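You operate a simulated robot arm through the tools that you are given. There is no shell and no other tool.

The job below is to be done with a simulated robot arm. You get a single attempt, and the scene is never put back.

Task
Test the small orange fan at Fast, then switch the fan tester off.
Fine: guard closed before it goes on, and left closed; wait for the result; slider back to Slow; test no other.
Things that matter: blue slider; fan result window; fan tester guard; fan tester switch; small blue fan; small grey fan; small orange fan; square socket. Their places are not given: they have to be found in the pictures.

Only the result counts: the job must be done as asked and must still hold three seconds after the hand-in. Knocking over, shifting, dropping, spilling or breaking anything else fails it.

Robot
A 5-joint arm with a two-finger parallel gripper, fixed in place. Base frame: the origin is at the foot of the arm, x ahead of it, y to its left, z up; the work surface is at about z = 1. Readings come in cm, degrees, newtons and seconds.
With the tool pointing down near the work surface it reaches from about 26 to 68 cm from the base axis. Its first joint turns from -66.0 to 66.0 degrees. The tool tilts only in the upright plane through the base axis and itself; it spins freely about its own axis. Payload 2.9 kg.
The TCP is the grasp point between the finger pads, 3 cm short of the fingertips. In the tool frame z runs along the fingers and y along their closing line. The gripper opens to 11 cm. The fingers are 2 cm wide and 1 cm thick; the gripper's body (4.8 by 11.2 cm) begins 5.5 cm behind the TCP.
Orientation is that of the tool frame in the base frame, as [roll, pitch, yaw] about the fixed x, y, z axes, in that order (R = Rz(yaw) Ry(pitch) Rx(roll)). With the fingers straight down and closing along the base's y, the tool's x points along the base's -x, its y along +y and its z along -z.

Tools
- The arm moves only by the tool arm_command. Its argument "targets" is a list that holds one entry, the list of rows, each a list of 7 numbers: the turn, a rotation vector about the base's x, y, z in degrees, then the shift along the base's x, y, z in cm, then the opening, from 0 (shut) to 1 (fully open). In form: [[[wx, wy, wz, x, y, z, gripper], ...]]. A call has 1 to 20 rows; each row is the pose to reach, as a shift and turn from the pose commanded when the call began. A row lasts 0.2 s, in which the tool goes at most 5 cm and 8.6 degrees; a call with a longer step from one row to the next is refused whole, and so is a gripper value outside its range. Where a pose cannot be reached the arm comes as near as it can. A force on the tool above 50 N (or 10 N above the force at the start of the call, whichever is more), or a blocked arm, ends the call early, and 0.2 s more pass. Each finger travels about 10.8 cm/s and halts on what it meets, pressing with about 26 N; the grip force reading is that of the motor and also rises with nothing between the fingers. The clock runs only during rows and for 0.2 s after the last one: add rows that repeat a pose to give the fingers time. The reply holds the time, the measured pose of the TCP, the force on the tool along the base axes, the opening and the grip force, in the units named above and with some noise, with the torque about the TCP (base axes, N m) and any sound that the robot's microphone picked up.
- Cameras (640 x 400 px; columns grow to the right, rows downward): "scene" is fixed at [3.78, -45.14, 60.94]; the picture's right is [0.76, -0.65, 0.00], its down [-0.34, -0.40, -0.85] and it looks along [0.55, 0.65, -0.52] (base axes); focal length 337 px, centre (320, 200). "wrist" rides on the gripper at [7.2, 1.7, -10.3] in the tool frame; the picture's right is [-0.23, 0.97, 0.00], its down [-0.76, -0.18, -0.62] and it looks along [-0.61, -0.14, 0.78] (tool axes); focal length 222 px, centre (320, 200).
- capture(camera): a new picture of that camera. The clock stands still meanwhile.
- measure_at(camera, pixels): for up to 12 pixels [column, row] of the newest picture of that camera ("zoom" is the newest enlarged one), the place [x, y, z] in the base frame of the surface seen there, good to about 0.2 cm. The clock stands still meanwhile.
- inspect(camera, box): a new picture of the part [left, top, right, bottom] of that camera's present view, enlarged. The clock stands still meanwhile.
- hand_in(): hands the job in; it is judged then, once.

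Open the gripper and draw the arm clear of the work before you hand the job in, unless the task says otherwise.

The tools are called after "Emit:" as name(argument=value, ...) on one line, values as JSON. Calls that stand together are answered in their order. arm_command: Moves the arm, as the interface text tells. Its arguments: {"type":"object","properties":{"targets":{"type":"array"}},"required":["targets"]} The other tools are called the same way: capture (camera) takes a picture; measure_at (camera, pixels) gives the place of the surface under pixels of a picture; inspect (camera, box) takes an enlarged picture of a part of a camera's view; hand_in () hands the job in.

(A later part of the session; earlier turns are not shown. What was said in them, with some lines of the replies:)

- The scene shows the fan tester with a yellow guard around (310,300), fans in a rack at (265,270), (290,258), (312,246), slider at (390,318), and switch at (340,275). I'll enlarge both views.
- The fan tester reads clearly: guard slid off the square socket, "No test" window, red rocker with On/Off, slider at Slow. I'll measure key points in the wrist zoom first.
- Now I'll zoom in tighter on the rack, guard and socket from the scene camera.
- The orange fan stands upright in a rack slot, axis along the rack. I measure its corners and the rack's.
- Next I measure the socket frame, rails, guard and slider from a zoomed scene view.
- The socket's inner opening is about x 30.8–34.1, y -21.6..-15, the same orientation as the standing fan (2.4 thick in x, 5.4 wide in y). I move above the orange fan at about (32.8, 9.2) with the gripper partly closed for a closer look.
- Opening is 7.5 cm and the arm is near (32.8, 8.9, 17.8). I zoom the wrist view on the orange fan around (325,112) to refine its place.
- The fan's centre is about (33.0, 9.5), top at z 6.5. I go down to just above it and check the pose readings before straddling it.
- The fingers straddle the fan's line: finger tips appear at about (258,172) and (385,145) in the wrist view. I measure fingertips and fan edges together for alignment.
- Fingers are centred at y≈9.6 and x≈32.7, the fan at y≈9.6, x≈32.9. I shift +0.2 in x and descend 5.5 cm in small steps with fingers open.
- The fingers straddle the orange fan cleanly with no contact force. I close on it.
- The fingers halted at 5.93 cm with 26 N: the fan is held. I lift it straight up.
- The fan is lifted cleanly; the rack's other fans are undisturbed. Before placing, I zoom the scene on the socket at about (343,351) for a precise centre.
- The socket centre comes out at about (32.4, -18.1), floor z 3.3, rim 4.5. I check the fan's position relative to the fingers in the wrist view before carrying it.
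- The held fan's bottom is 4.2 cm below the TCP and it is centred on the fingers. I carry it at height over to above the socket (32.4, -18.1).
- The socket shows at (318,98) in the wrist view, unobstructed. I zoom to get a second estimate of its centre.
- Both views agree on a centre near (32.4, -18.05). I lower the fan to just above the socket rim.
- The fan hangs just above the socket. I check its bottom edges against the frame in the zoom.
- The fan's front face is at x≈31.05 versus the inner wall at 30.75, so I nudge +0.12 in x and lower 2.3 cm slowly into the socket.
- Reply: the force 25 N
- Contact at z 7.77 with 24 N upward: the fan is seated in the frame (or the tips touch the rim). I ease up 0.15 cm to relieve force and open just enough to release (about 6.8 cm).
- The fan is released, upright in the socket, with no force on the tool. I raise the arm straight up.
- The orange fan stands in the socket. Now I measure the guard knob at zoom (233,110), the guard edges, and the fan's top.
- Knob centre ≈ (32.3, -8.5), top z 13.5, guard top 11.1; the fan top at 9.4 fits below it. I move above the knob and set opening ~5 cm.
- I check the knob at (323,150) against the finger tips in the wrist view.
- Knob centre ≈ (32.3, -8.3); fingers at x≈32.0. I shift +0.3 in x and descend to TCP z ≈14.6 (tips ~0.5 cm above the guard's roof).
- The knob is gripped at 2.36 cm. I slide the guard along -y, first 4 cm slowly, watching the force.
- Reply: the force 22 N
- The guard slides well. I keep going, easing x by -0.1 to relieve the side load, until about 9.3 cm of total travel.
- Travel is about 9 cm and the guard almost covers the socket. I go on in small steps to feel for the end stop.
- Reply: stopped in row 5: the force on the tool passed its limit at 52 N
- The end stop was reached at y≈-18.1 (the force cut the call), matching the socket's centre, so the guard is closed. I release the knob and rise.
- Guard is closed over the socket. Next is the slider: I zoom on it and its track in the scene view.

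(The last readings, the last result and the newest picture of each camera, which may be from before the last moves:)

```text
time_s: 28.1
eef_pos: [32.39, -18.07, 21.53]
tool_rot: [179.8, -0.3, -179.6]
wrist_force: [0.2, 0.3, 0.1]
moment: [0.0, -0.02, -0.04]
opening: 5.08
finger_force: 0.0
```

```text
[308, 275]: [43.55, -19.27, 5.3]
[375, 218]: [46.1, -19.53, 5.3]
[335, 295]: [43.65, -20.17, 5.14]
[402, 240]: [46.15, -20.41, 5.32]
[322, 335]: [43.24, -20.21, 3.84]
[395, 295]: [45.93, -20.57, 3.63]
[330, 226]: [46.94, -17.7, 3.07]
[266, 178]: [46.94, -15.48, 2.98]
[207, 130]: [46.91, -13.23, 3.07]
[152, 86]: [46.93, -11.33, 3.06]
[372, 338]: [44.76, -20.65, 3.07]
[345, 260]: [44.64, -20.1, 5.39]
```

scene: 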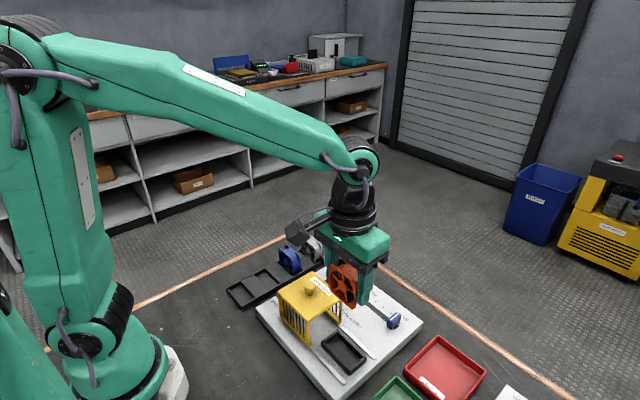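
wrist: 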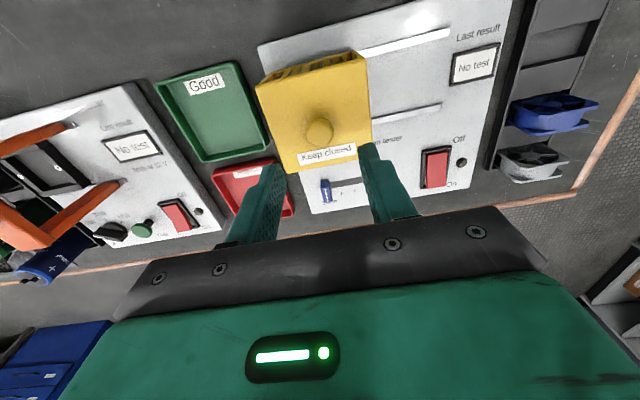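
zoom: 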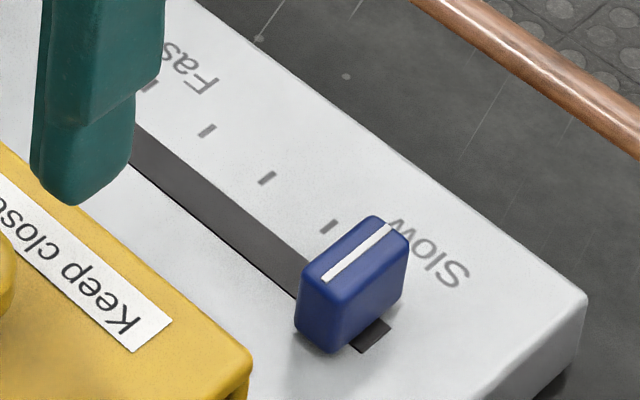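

Slider knob: x 43.4–46.2, centre y ≈ -19.9, top z 5.3; ticks at y -11.3, -13.3, -15.5, -17.7 (Fast at about -11.2). I move over it with the fingers 5 cm open.

Emit:
arm_command(targets=[[[0, 0, 0, 2, -0.3, 0, 0.46], [0, 0, 0, 5, -0.7, 0, 0.46], [0, 0, 0, 8, -1.2, 0, 0.46], [0, 0, 0, 11, -1.7, -1, 0.46], [0, 0, 0, 12.4, -1.85, -3.5, 0.46], [0, 0, 0, 12.4, -1.85, -7, 0.46], [0, 0, 0, 12.4, -1.85, -10, 0.46], [0, 0, 0, 12.4, -1.85, -11, 0.46], [0, 0, 0, 12.4, -1.85, -11, 0.46]]])

Emit:
inspect(camera="scene", box=[320, 240, 440, 350])

Emit:
capture(camera="wrist")

```text
time_s: 30.1
eef_pos: [44.75, -19.81, 10.45]
tool_rot: [179.9, -0.3, -179.7]
wrist_force: [0.5, 0.7, -0.5]
moment: [0.0, 0.02, -0.02]
opening: 5.05
finger_force: 0.2
```

```text
3.64 times, centred on (380, 295) of scene
```

zoom: 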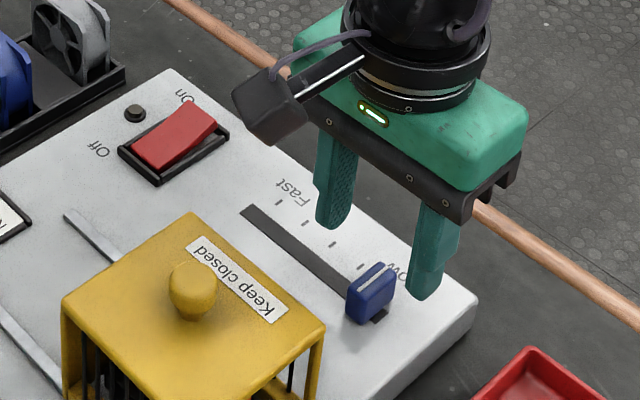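

```text
taken
```

wrist: 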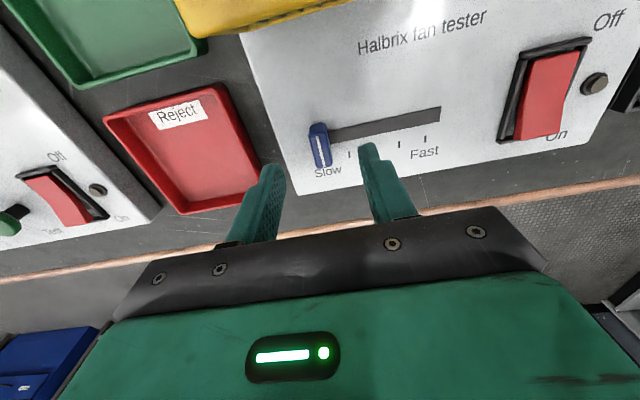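

The fingers straddle the slider knob (321,145 in the wrist view). I descend 3.9 cm and close gently on it.

Emit:
arm_command(targets=[[[0, 0, 0, 0, 0, -1, 0.46], [0, 0, 0, 0, 0, -2, 0.46], [0, 0, 0, 0, 0, -3, 0.46], [0, 0, 0, 0, 0, -3.7, 0.46], [0, 0, 0, 0, 0, -3.9, 0.4], [0, 0, 0, 0, 0, -3.9, 0.3], [0, 0, 0, 0, 0, -3.9, 0.2], [0, 0, 0, 0, 0, -3.9, 0.14], [0, 0, 0, 0, 0, -3.9, 0.1], [0, 0, 0, 0, 0, -3.9, 0.08], [0, 0, 0, 0, 0, -3.9, 0.08]]])

Emit:
inspect(camera="scene", box=[320, 240, 440, 350])

```text
time_s: 32.5
eef_pos: [44.81, -19.79, 6.67]
tool_rot: [179.8, -0.4, -179.7]
wrist_force: [2.5, 15.3, 1.0]
moment: [-0.23, 0.04, -0.93]
opening: 1.35
finger_force: 45.6
```

```text
3.64 times, centred on (380, 295) of scene
```

zoom: 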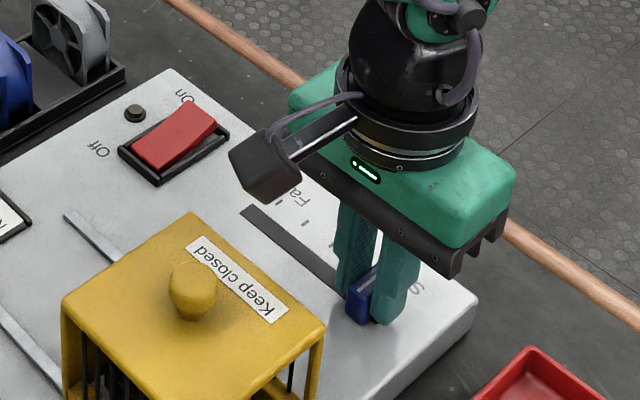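

Slider gripped at 1.35 cm. I drag it along +y toward Fast, in moderate steps.

Emit:
arm_command(targets=[[[0, 0, 0, 0, 0.4, 0, 0.08], [0, 0, 0, 0, 1.2, 0, 0.08], [0, 0, 0, 0, 2.2, 0, 0.08], [0, 0, 0, 0, 3.2, 0, 0.08], [0, 0, 0, 0, 4.2, 0, 0.08], [0, 0, 0, 0, 5.2, 0, 0.08], [0, 0, 0, 0, 6.2, 0, 0.08], [0, 0, 0, 0, 7.2, 0, 0.08], [0, 0, 0, 0, 7.8, 0, 0.08], [0, 0, 0, 0, 8.2, 0, 0.08]]])

Emit:
inspect(camera="scene", box=[320, 240, 440, 350])

```text
time_s: 34.6
eef_pos: [44.85, -11.61, 6.53]
tool_rot: [180.0, -0.4, -179.6]
wrist_force: [19.3, -0.7, -20.9]
moment: [-0.07, 0.66, -0.65]
opening: 1.37
finger_force: 44.9
```

```text
3.64 times, centred on (380, 295) of scene
```

zoom: 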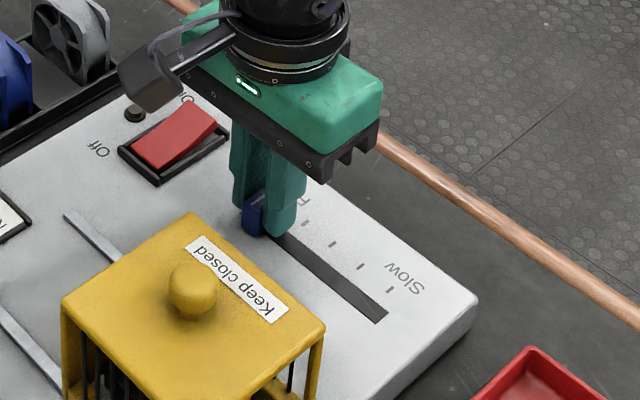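

The slider is nearly at the Fast tick. I continue in 0.15 cm steps to find the end of travel.

Emit:
arm_command(targets=[[[0, 0, 0, 0, 0.15, 0, 0.08], [0, 0, 0, 0, 0.3, 0, 0.08], [0, 0, 0, 0, 0.45, 0, 0.08], [0, 0, 0, 0, 0.6, 0, 0.08], [0, 0, 0, 0, 0.7, 0, 0.08]]])

Emit:
inspect(camera="scene", box=[355, 275, 425, 335])

```text
time_s: 35.9
eef_pos: [44.86, -11.24, 6.53]
tool_rot: [180.0, -0.1, -179.9]
wrist_force: [16.6, -35.5, -20.5]
moment: [-0.73, 0.75, -0.07]
opening: 1.36
finger_force: 44.8
```

```text
6.67 times, centred on (390, 305) of scene
```

zoom: 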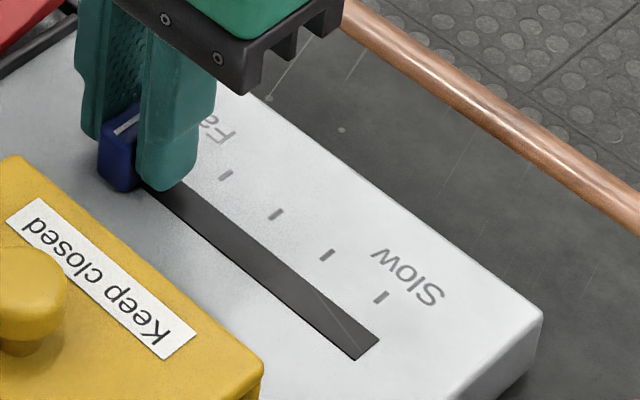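

The tool is blocked at y≈-11.24 with 35 N against +y: the slider is at its Fast stop. I open the fingers and rise straight up.

Emit:
arm_command(targets=[[[0, 0, 0, 0, -0.25, 0, 0.12], [0, 0, 0, 0, -0.25, 0, 0.22], [0, 0, 0, 0, -0.25, 0, 0.32], [0, 0, 0, 0, -0.25, 0, 0.36], [0, 0, 0, 0, -0.25, 1, 0.36], [0, 0, 0, 0, -0.25, 3, 0.36], [0, 0, 0, 0, -0.25, 6, 0.36], [0, 0, 0, 0, -0.25, 9, 0.36], [0, 0, 0, 0, -0.25, 10, 0.36]]])

Emit:
inspect(camera="scene", box=[320, 250, 430, 340])

Emit:
capture(camera="wrist")

```text
time_s: 37.9
eef_pos: [44.63, -11.27, 16.57]
tool_rot: [180.0, -0.2, -179.7]
wrist_force: [0.2, -1.1, -0.1]
moment: [0.01, 0.01, 0.01]
opening: 3.95
finger_force: 0.0
```

```text
4.44 times, centred on (375, 295) of scene
```

zoom: 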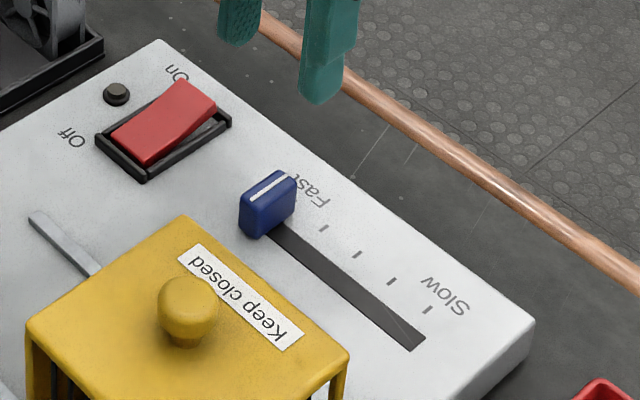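

```text
taken
```

wrist: 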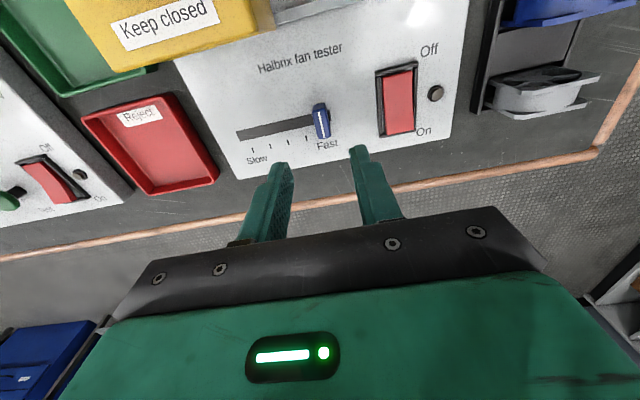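

The slider sits at Fast (321,120 in the wrist view). I now measure it, the Slow tick, and the rocker's ends and rim.

Emit:
measure_at(camera="zoom", pixels=[[265, 188], [429, 309], [148, 155], [128, 148], [180, 85], [212, 105], [118, 130], [165, 120], [190, 110], [195, 98], [150, 135], [116, 92]])

Emit:
inspect(camera="wrist", box=[350, 40, 470, 150])

```text
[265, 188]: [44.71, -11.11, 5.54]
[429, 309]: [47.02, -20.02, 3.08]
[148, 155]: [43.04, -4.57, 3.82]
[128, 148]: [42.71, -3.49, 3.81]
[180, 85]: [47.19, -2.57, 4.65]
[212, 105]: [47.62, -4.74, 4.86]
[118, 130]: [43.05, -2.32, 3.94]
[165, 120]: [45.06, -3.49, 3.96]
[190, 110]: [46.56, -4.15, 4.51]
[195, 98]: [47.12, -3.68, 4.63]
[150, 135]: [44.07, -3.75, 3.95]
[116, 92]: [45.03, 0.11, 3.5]
```

```text
3.64 times, centred on (410, 95) of wrist
```

zoom: 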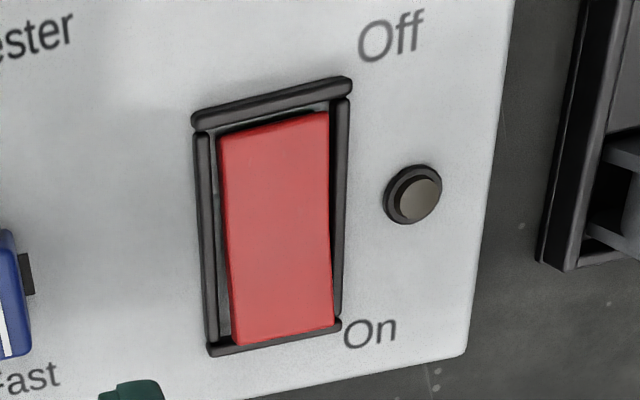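

The rocker's On end is at x≈47.4, z≈4.8; Off end at x≈42.6, z≈3.8, centre y≈-3.5. I measure the black rim's height so that the fingertips will not foul it.

Emit:
measure_at(camera="zoom", pixels=[[225, 350], [270, 345], [335, 323], [240, 335], [330, 318], [285, 325], [280, 280], [275, 230], [270, 170], [272, 125], [205, 240], [342, 220]])

```text
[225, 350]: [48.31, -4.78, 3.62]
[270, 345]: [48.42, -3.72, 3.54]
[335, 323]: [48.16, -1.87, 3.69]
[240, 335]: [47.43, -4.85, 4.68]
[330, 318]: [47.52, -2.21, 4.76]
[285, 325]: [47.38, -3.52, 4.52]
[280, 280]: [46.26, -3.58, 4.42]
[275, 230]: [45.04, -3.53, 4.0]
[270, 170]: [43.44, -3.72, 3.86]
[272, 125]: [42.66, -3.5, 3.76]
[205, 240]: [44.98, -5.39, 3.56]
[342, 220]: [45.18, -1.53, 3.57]
```

Rim top is 3.6, below the rocker face. I close the fingers and move above the On end at (46.7, -3.5).

Emit:
arm_command(targets=[[[0, 0, 0, 0.5, 1.5, 0, 0.25], [0, 0, 0, 1, 3.5, 0, 0.12], [0, 0, 0, 1.5, 5.5, -1, 0.0], [0, 0, 0, 2.05, 7.3, -3, 0.0], [0, 0, 0, 2.05, 7.8, -5.5, 0.0], [0, 0, 0, 2.05, 7.8, -7, 0.0], [0, 0, 0, 2.05, 7.8, -7, 0.0], [0, 0, 0, 2.05, 7.8, -7, 0.0]]])

Emit:
inspect(camera="scene", box=[290, 220, 410, 320])

Emit:
capture(camera="wrist")

```text
time_s: 39.6
eef_pos: [46.8, -3.42, 9.65]
tool_rot: [179.9, -0.3, -179.6]
wrist_force: [0.6, 0.3, 0.6]
moment: [-0.01, 0.0, 0.0]
opening: 0.01
finger_force: 26.6
```

```text
4.00 times, centred on (350, 270) of scene
```

zoom: 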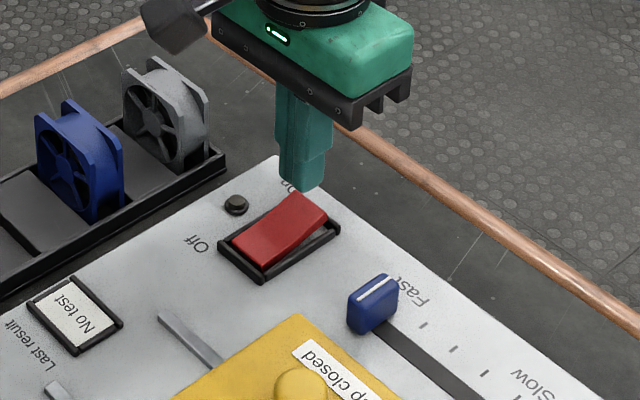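

```text
taken
```

wrist: 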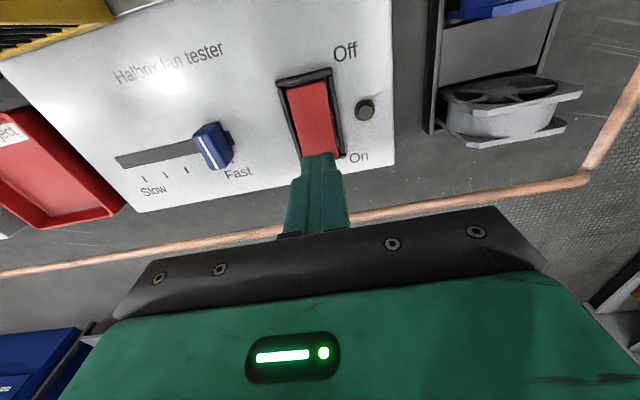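

The closed fingertips are above the On end and the result window "No test" is visible in the scene zoom. Guard closed, slider at Fast: I press the On end down to about tip z 3.8.

Emit:
arm_command(targets=[[[0, 0, 0, 0, 0, -0.8, 0.0], [0, 0, 0, 0, 0, -1.5, 0.0], [0, 0, 0, 0, 0, -1.9, 0.0], [0, 0, 0, 0, 0, -2.2, 0.0], [0, 0, 0, 0, 0, -2.5, 0.0], [0, 0, 0, 0, 0, -2.75, 0.0], [0, 0, 0, 0, 0, -2.9, 0.0]]])

Emit:
inspect(camera="scene", box=[290, 220, 410, 320])

```text
time_s: 41.4
eef_pos: [47.04, -3.44, 7.19]
tool_rot: [-179.9, 0.0, -179.7]
wrist_force: [-0.5, 0.4, 3.3]
moment: [0.0, 0.08, -0.04]
opening: 0.0
finger_force: 25.9
heard: click
stopped in row 7: the force on the tool passed its limit at 52 N (the readings are from after the stop); the commanded pose is now the measured one
```

```text
4.00 times, centred on (350, 270) of scene
```

zoom: 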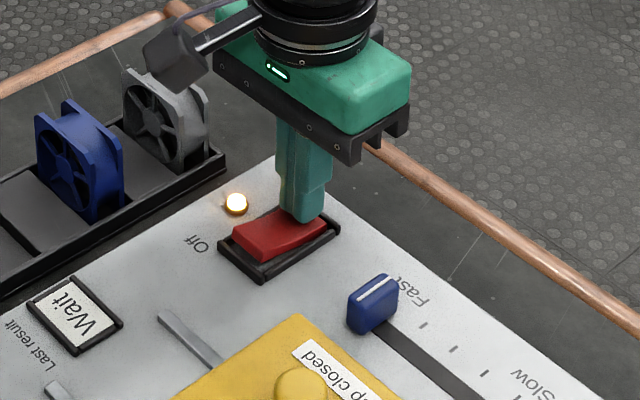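

A click, the lamp at (236,203) is lit and the window shows "Wait". I raise the fingers clear and let time pass.

Emit:
arm_command(targets=[[[0, 0, 0, 0, 0, 0.8, 0.0], [0, 0, 0, 0, 0, 2.0, 0.0], [0, 0, 0, 0, 0, 3.0, 0.0], [0, 0, 0, 0, 0, 3.0, 0.0], [0, 0, 0, 0, 0, 3.0, 0.0], [0, 0, 0, 0, 0, 3.0, 0.0], [0, 0, 0, 0, 0, 3.0, 0.0], [0, 0, 0, 0, 0, 3.0, 0.0], [0, 0, 0, 0, 0, 3.0, 0.0], [0, 0, 0, 0, 0, 3.0, 0.0]]])

Emit:
inspect(camera="scene", box=[280, 220, 420, 340])

```text
time_s: 43.6
eef_pos: [47.09, -3.38, 9.88]
tool_rot: [-180.0, 0.0, -179.5]
wrist_force: [0.3, 0.1, -0.7]
moment: [0.03, 0.01, 0.02]
opening: 0.0
finger_force: 26.6
```

```text
3.33 times, centred on (350, 280) of scene
```

zoom: 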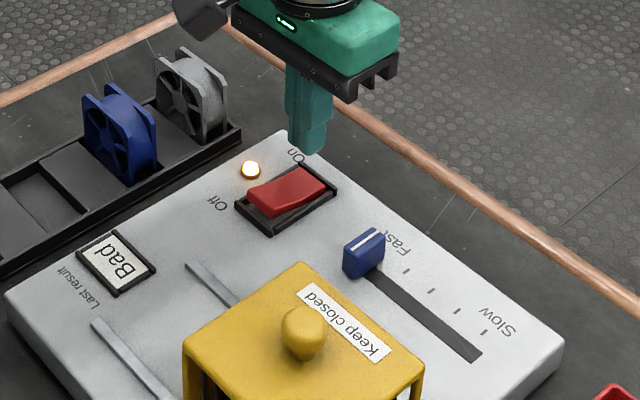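

The window now reads "Bad" — I enlarge it to be sure the result is final.

Emit:
inspect(camera="scene", box=[295, 270, 345, 310])

Emit:
inspect(camera="scene", box=[300, 290, 400, 390])

```text
10.00 times, centred on (320, 290) of scene
```

zoom: 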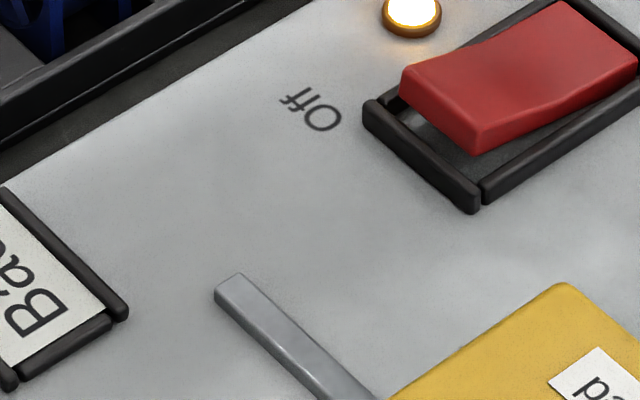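

```text
4.00 times, centred on (350, 340) of scene
```

zoom: 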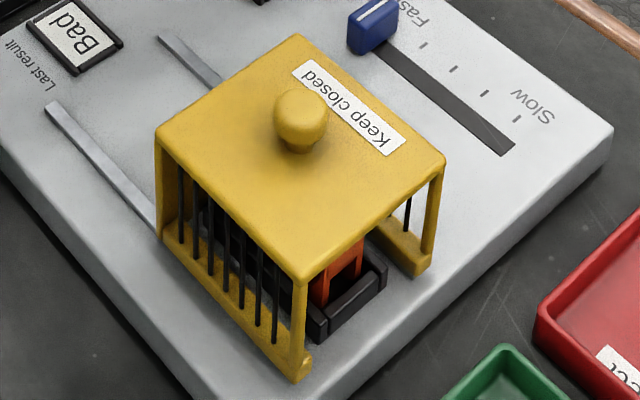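

Result "Bad" is given, so now I switch off. I move over the raised Off end at about x 43.2 and check before pressing.

Emit:
arm_command(targets=[[[0, 0, 0, -1.3, 0, 0, 0.0], [0, 0, 0, -2.6, 0, 0, 0.0], [0, 0, 0, -3.85, -0.05, 0, 0.0], [0, 0, 0, -3.85, -0.05, 0, 0.0], [0, 0, 0, -3.85, -0.05, 0, 0.0]]])

Emit:
inspect(camera="scene", box=[290, 220, 410, 320])

```text
time_s: 44.8
eef_pos: [43.25, -3.36, 10.02]
tool_rot: [180.0, 0.0, -179.6]
wrist_force: [-0.4, -0.3, -0.9]
moment: [-0.02, -0.01, 0.03]
opening: 0.02
finger_force: 25.8
```

```text
4.00 times, centred on (350, 270) of scene
```

zoom: 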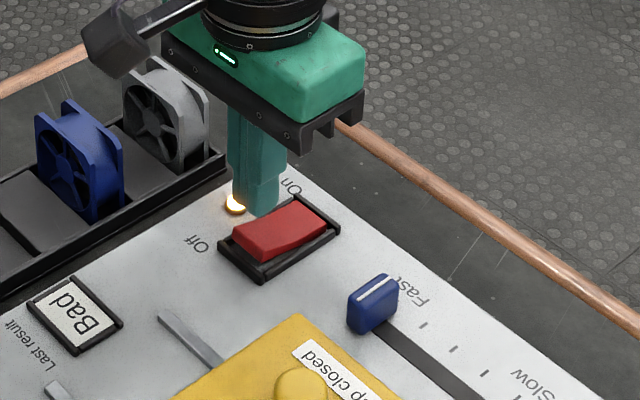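

The fingertips hang over the Off end and the window still reads "Bad". I press it down in small steps.

Emit:
arm_command(targets=[[[0, 0, 0, 0, 0, -1.0, 0.0], [0, 0, 0, 0, 0, -1.8, 0.0], [0, 0, 0, 0, 0, -2.2, 0.0], [0, 0, 0, 0, 0, -2.5, 0.0], [0, 0, 0, 0, 0, -2.8, 0.0], [0, 0, 0, 0, 0, -3.05, 0.0], [0, 0, 0, 0, 0, -3.2, 0.0]]])

Emit:
inspect(camera="scene", box=[290, 220, 410, 320])

```text
time_s: 46.4
eef_pos: [43.2, -3.49, 6.98]
tool_rot: [-179.9, 0.0, -179.6]
wrist_force: [-23.8, -2.4, 41.7]
moment: [-0.14, 0.26, 0.34]
opening: 0.0
finger_force: 25.5
heard: click
```

```text
4.00 times, centred on (350, 270) of scene
```

zoom: 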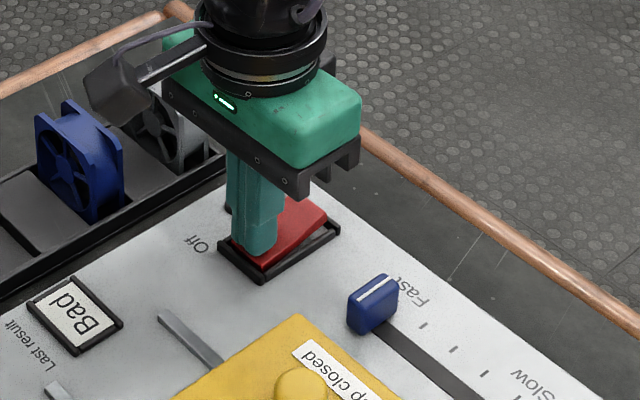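

A click was heard and the rocker has tipped to Off. I raise the tool and check the lamp.

Emit:
arm_command(targets=[[[0, 0, 0, 0, 0, 0.8, 0.0], [0, 0, 0, 0, 0, 2.5, 0.0], [0, 0, 0, 0, 0, 5, 0.0], [0, 0, 0, 0, 0, 8, 0.0], [0, 0, 0, 0, 0, 9.6, 0.0], [0, 0, 0, 0, 0, 9.6, 0.0]]])

Emit:
inspect(camera="scene", box=[280, 220, 420, 340])

```text
time_s: 47.8
eef_pos: [43.26, -3.34, 16.37]
tool_rot: [180.0, 0.0, -179.7]
wrist_force: [-0.2, -0.1, -0.1]
moment: [-0.01, -0.01, 0.02]
opening: 0.0
finger_force: 26.2
```

```text
3.33 times, centred on (350, 280) of scene
```

zoom: 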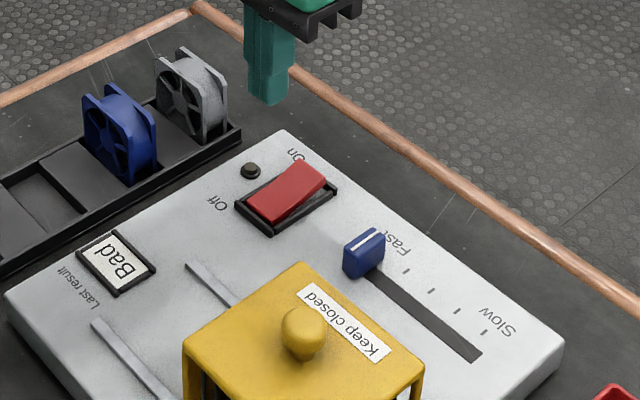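

Lamp off, rocker at Off, result "Bad" shown. Now I move over the slider at (44.8, -11.15), opening the fingers 4 cm.

Emit:
arm_command(targets=[[[0, 0, 0, 0.4, -2, 0, 0.1], [0, 0, 0, 0.8, -4.5, 0, 0.2], [0, 0, 0, 1.3, -7, 0, 0.3], [0, 0, 0, 1.6, -7.8, 0, 0.38], [0, 0, 0, 1.6, -7.8, -2, 0.38], [0, 0, 0, 1.6, -7.8, -4.5, 0.38], [0, 0, 0, 1.6, -7.8, -6, 0.38], [0, 0, 0, 1.6, -7.8, -6, 0.38]]])

Emit:
inspect(camera="scene", box=[310, 230, 430, 340])

Emit:
capture(camera="wrist")

```text
time_s: 49.6
eef_pos: [44.87, -11.13, 10.6]
tool_rot: [180.0, -0.1, -179.6]
wrist_force: [0.1, -0.9, -1.0]
moment: [-0.01, 0.01, 0.0]
opening: 4.18
finger_force: 0.1
```

```text
3.64 times, centred on (370, 285) of scene
```

zoom: 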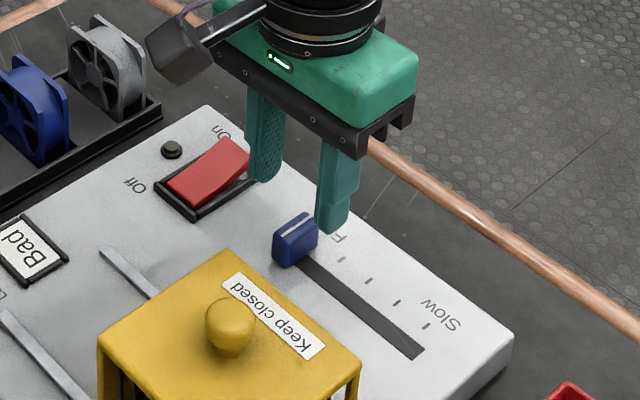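

```text
taken
```

wrist: 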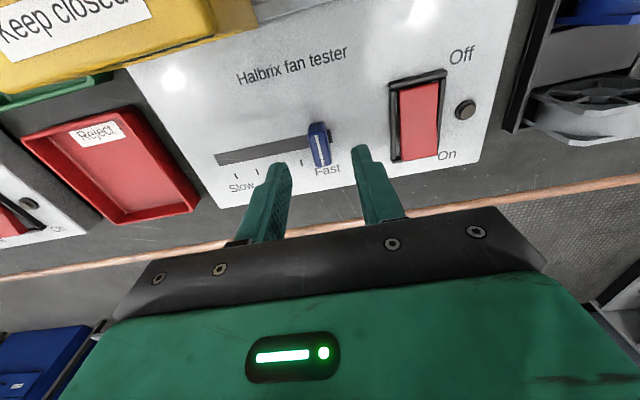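

The fingers straddle the slider knob. I descend 4 cm and close on it.

Emit:
arm_command(targets=[[[0, 0, 0, 0, 0, -1, 0.38], [0, 0, 0, 0, 0, -2, 0.38], [0, 0, 0, 0, 0, -3, 0.38], [0, 0, 0, 0, 0, -3.7, 0.38], [0, 0, 0, 0, 0, -3.95, 0.36], [0, 0, 0, 0, 0, -3.95, 0.28], [0, 0, 0, 0, 0, -3.95, 0.2], [0, 0, 0, 0, 0, -3.95, 0.14], [0, 0, 0, 0, 0, -3.95, 0.1], [0, 0, 0, 0, 0, -3.95, 0.08], [0, 0, 0, 0, 0, -3.95, 0.08]]])

```text
time_s: 52.0
eef_pos: [44.8, -11.24, 6.42]
tool_rot: [-179.9, 0.0, -179.6]
wrist_force: [0.4, 0.3, -1.8]
moment: [0.0, 0.01, -0.74]
opening: 1.36
finger_force: 45.0
```

The slider is gripped (1.36 cm). I drag it 8.3 cm along -y toward Slow.

Emit:
arm_command(targets=[[[0, 0, 0, 0, -0.4, 0, 0.08], [0, 0, 0, 0, -1.2, 0, 0.08], [0, 0, 0, 0, -2.2, 0, 0.08], [0, 0, 0, 0, -3.2, 0, 0.08], [0, 0, 0, 0, -4.2, 0, 0.08], [0, 0, 0, 0, -5.2, 0, 0.08], [0, 0, 0, 0, -6.2, 0, 0.08], [0, 0, 0, 0, -7.2, 0, 0.08], [0, 0, 0, 0, -7.9, 0, 0.08], [0, 0, 0, 0, -8.3, 0, 0.08]]])

Emit:
inspect(camera="scene", box=[320, 240, 440, 350])

```text
time_s: 54.2
eef_pos: [44.8, -19.54, 6.55]
tool_rot: [-179.9, 0.0, -179.6]
wrist_force: [4.2, 0.8, -10.8]
moment: [0.04, 0.93, -0.7]
opening: 1.38
finger_force: 45.2
```

```text
3.64 times, centred on (380, 295) of scene
```

zoom: 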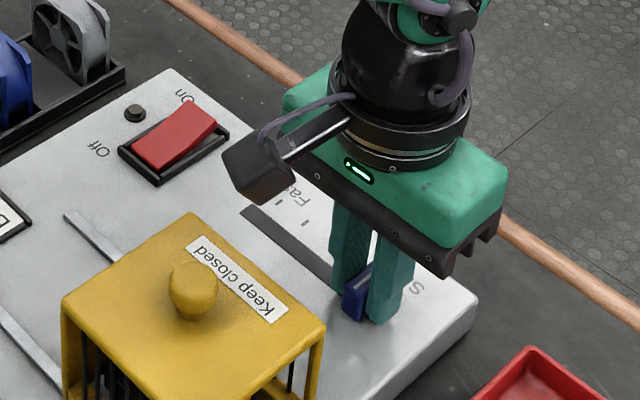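

Almost at Slow; I push on in small steps to the end stop.

Emit:
arm_command(targets=[[[0, 0, 0, 0, -0.15, 0, 0.08], [0, 0, 0, 0, -0.3, 0, 0.08], [0, 0, 0, 0, -0.45, 0, 0.08], [0, 0, 0, 0, -0.6, 0, 0.08], [0, 0, 0, 0, -0.65, 0, 0.08]]])

```text
time_s: 55.4
eef_pos: [44.88, -19.81, 6.53]
tool_rot: [179.9, -0.3, -179.2]
wrist_force: [3.8, 43.5, -13.9]
moment: [0.62, -1.18, -0.91]
opening: 1.39
finger_force: 45.2
```

The slider is against its Slow stop (43 N back, y≈-19.8). I relieve the push while opening, then rise.

Emit:
arm_command(targets=[[[0, 0, 0, 0, 0.25, 0, 0.12], [0, 0, 0, 0, 0.25, 0, 0.22], [0, 0, 0, 0, 0.25, 0, 0.32], [0, 0, 0, 0, 0.25, 0, 0.36], [0, 0, 0, 0, 0.25, 1, 0.36], [0, 0, 0, 0, 0.25, 3, 0.36], [0, 0, 0, 0, 0.25, 6, 0.36], [0, 0, 0, 0, 0.25, 10, 0.4], [0, 0, 0, 0, 0.25, 14, 0.6], [0, 0, 0, 0, 0.25, 18, 0.8], [0, 0, 0, 0, 0.25, 22, 1.0], [0, 0, 0, 0, 0.25, 25, 1.0]]])

Emit:
capture(camera="scene")

Emit:
inspect(camera="scene", box=[250, 240, 430, 390])

Emit:
capture(camera="wrist")

```text
time_s: 58.0
eef_pos: [44.82, -19.98, 31.58]
tool_rot: [180.0, -0.1, -179.6]
wrist_force: [0.2, -0.3, 0.2]
moment: [0.01, 0.03, -0.01]
opening: 10.97
finger_force: 0.0
```

```text
taken
```

scene: 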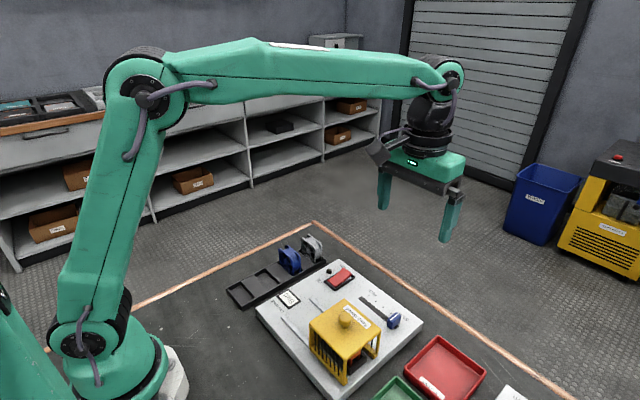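

```text
2.67 times, centred on (340, 315) of scene
```

zoom: 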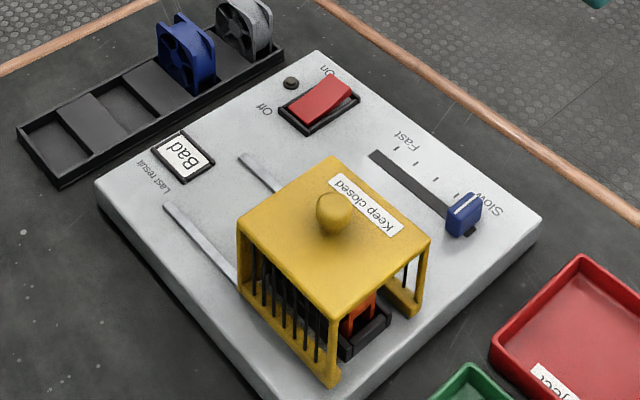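

```text
taken
```

wrist: 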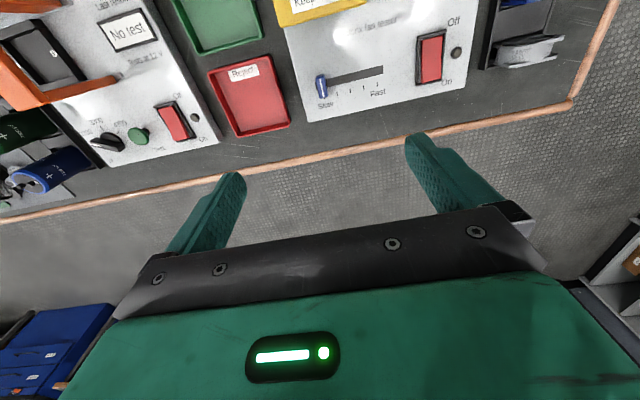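

Everything looks right: window "Bad", rocker Off, lamp dark, guard closed, slider at Slow. I make one last measurement of guard and slider.

Emit:
inspect(camera="scene", box=[300, 285, 420, 390])

```text
3.81 times, centred on (360, 338) of scene
```

zoom: 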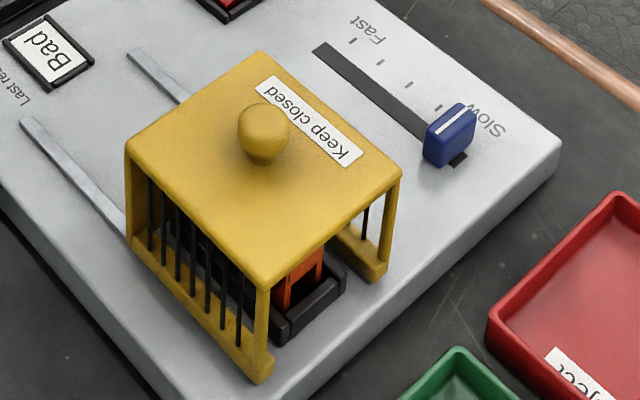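

Emit:
measure_at(camera="zoom", pixels=[[450, 122], [265, 280], [130, 145], [262, 355], [398, 175], [262, 115], [300, 285]])

```text
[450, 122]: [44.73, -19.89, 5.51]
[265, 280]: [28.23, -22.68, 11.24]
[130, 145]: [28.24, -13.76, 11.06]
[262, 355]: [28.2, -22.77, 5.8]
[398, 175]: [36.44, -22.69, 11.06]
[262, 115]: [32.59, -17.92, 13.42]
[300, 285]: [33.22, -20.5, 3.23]
```

The guard spans y -13.8 to -22.7 (closed over the socket) and the slider is at y -19.9 (Slow). The arm is clear with the gripper open, so I hand in.

Emit:
hand_in()

```text
The job is handed in.
```

I tested the small orange fan at Fast, and the result window read "Bad". I then switched the fan tester off and handed the job in.

- **Guard:** I slid it over the socket until it hit its stop, before switching on, and left it closed. The last measurement showed it still covering the socket.
- **Result:** the window went from "No test" to "Wait" to "Bad". I only pressed Off after "Bad" appeared.
- **Switch:** I heard it click to Off, and the lamp beside it went dark.
- **Slider:** it's back against its stop at Slow.
- **Fans:** the orange fan is still in the square socket under the guard. The blue and grey fans are still in the rack, and I tested neither.

The arm is raised clear with the gripper open, and nothing else appeared moved in the final pictures.
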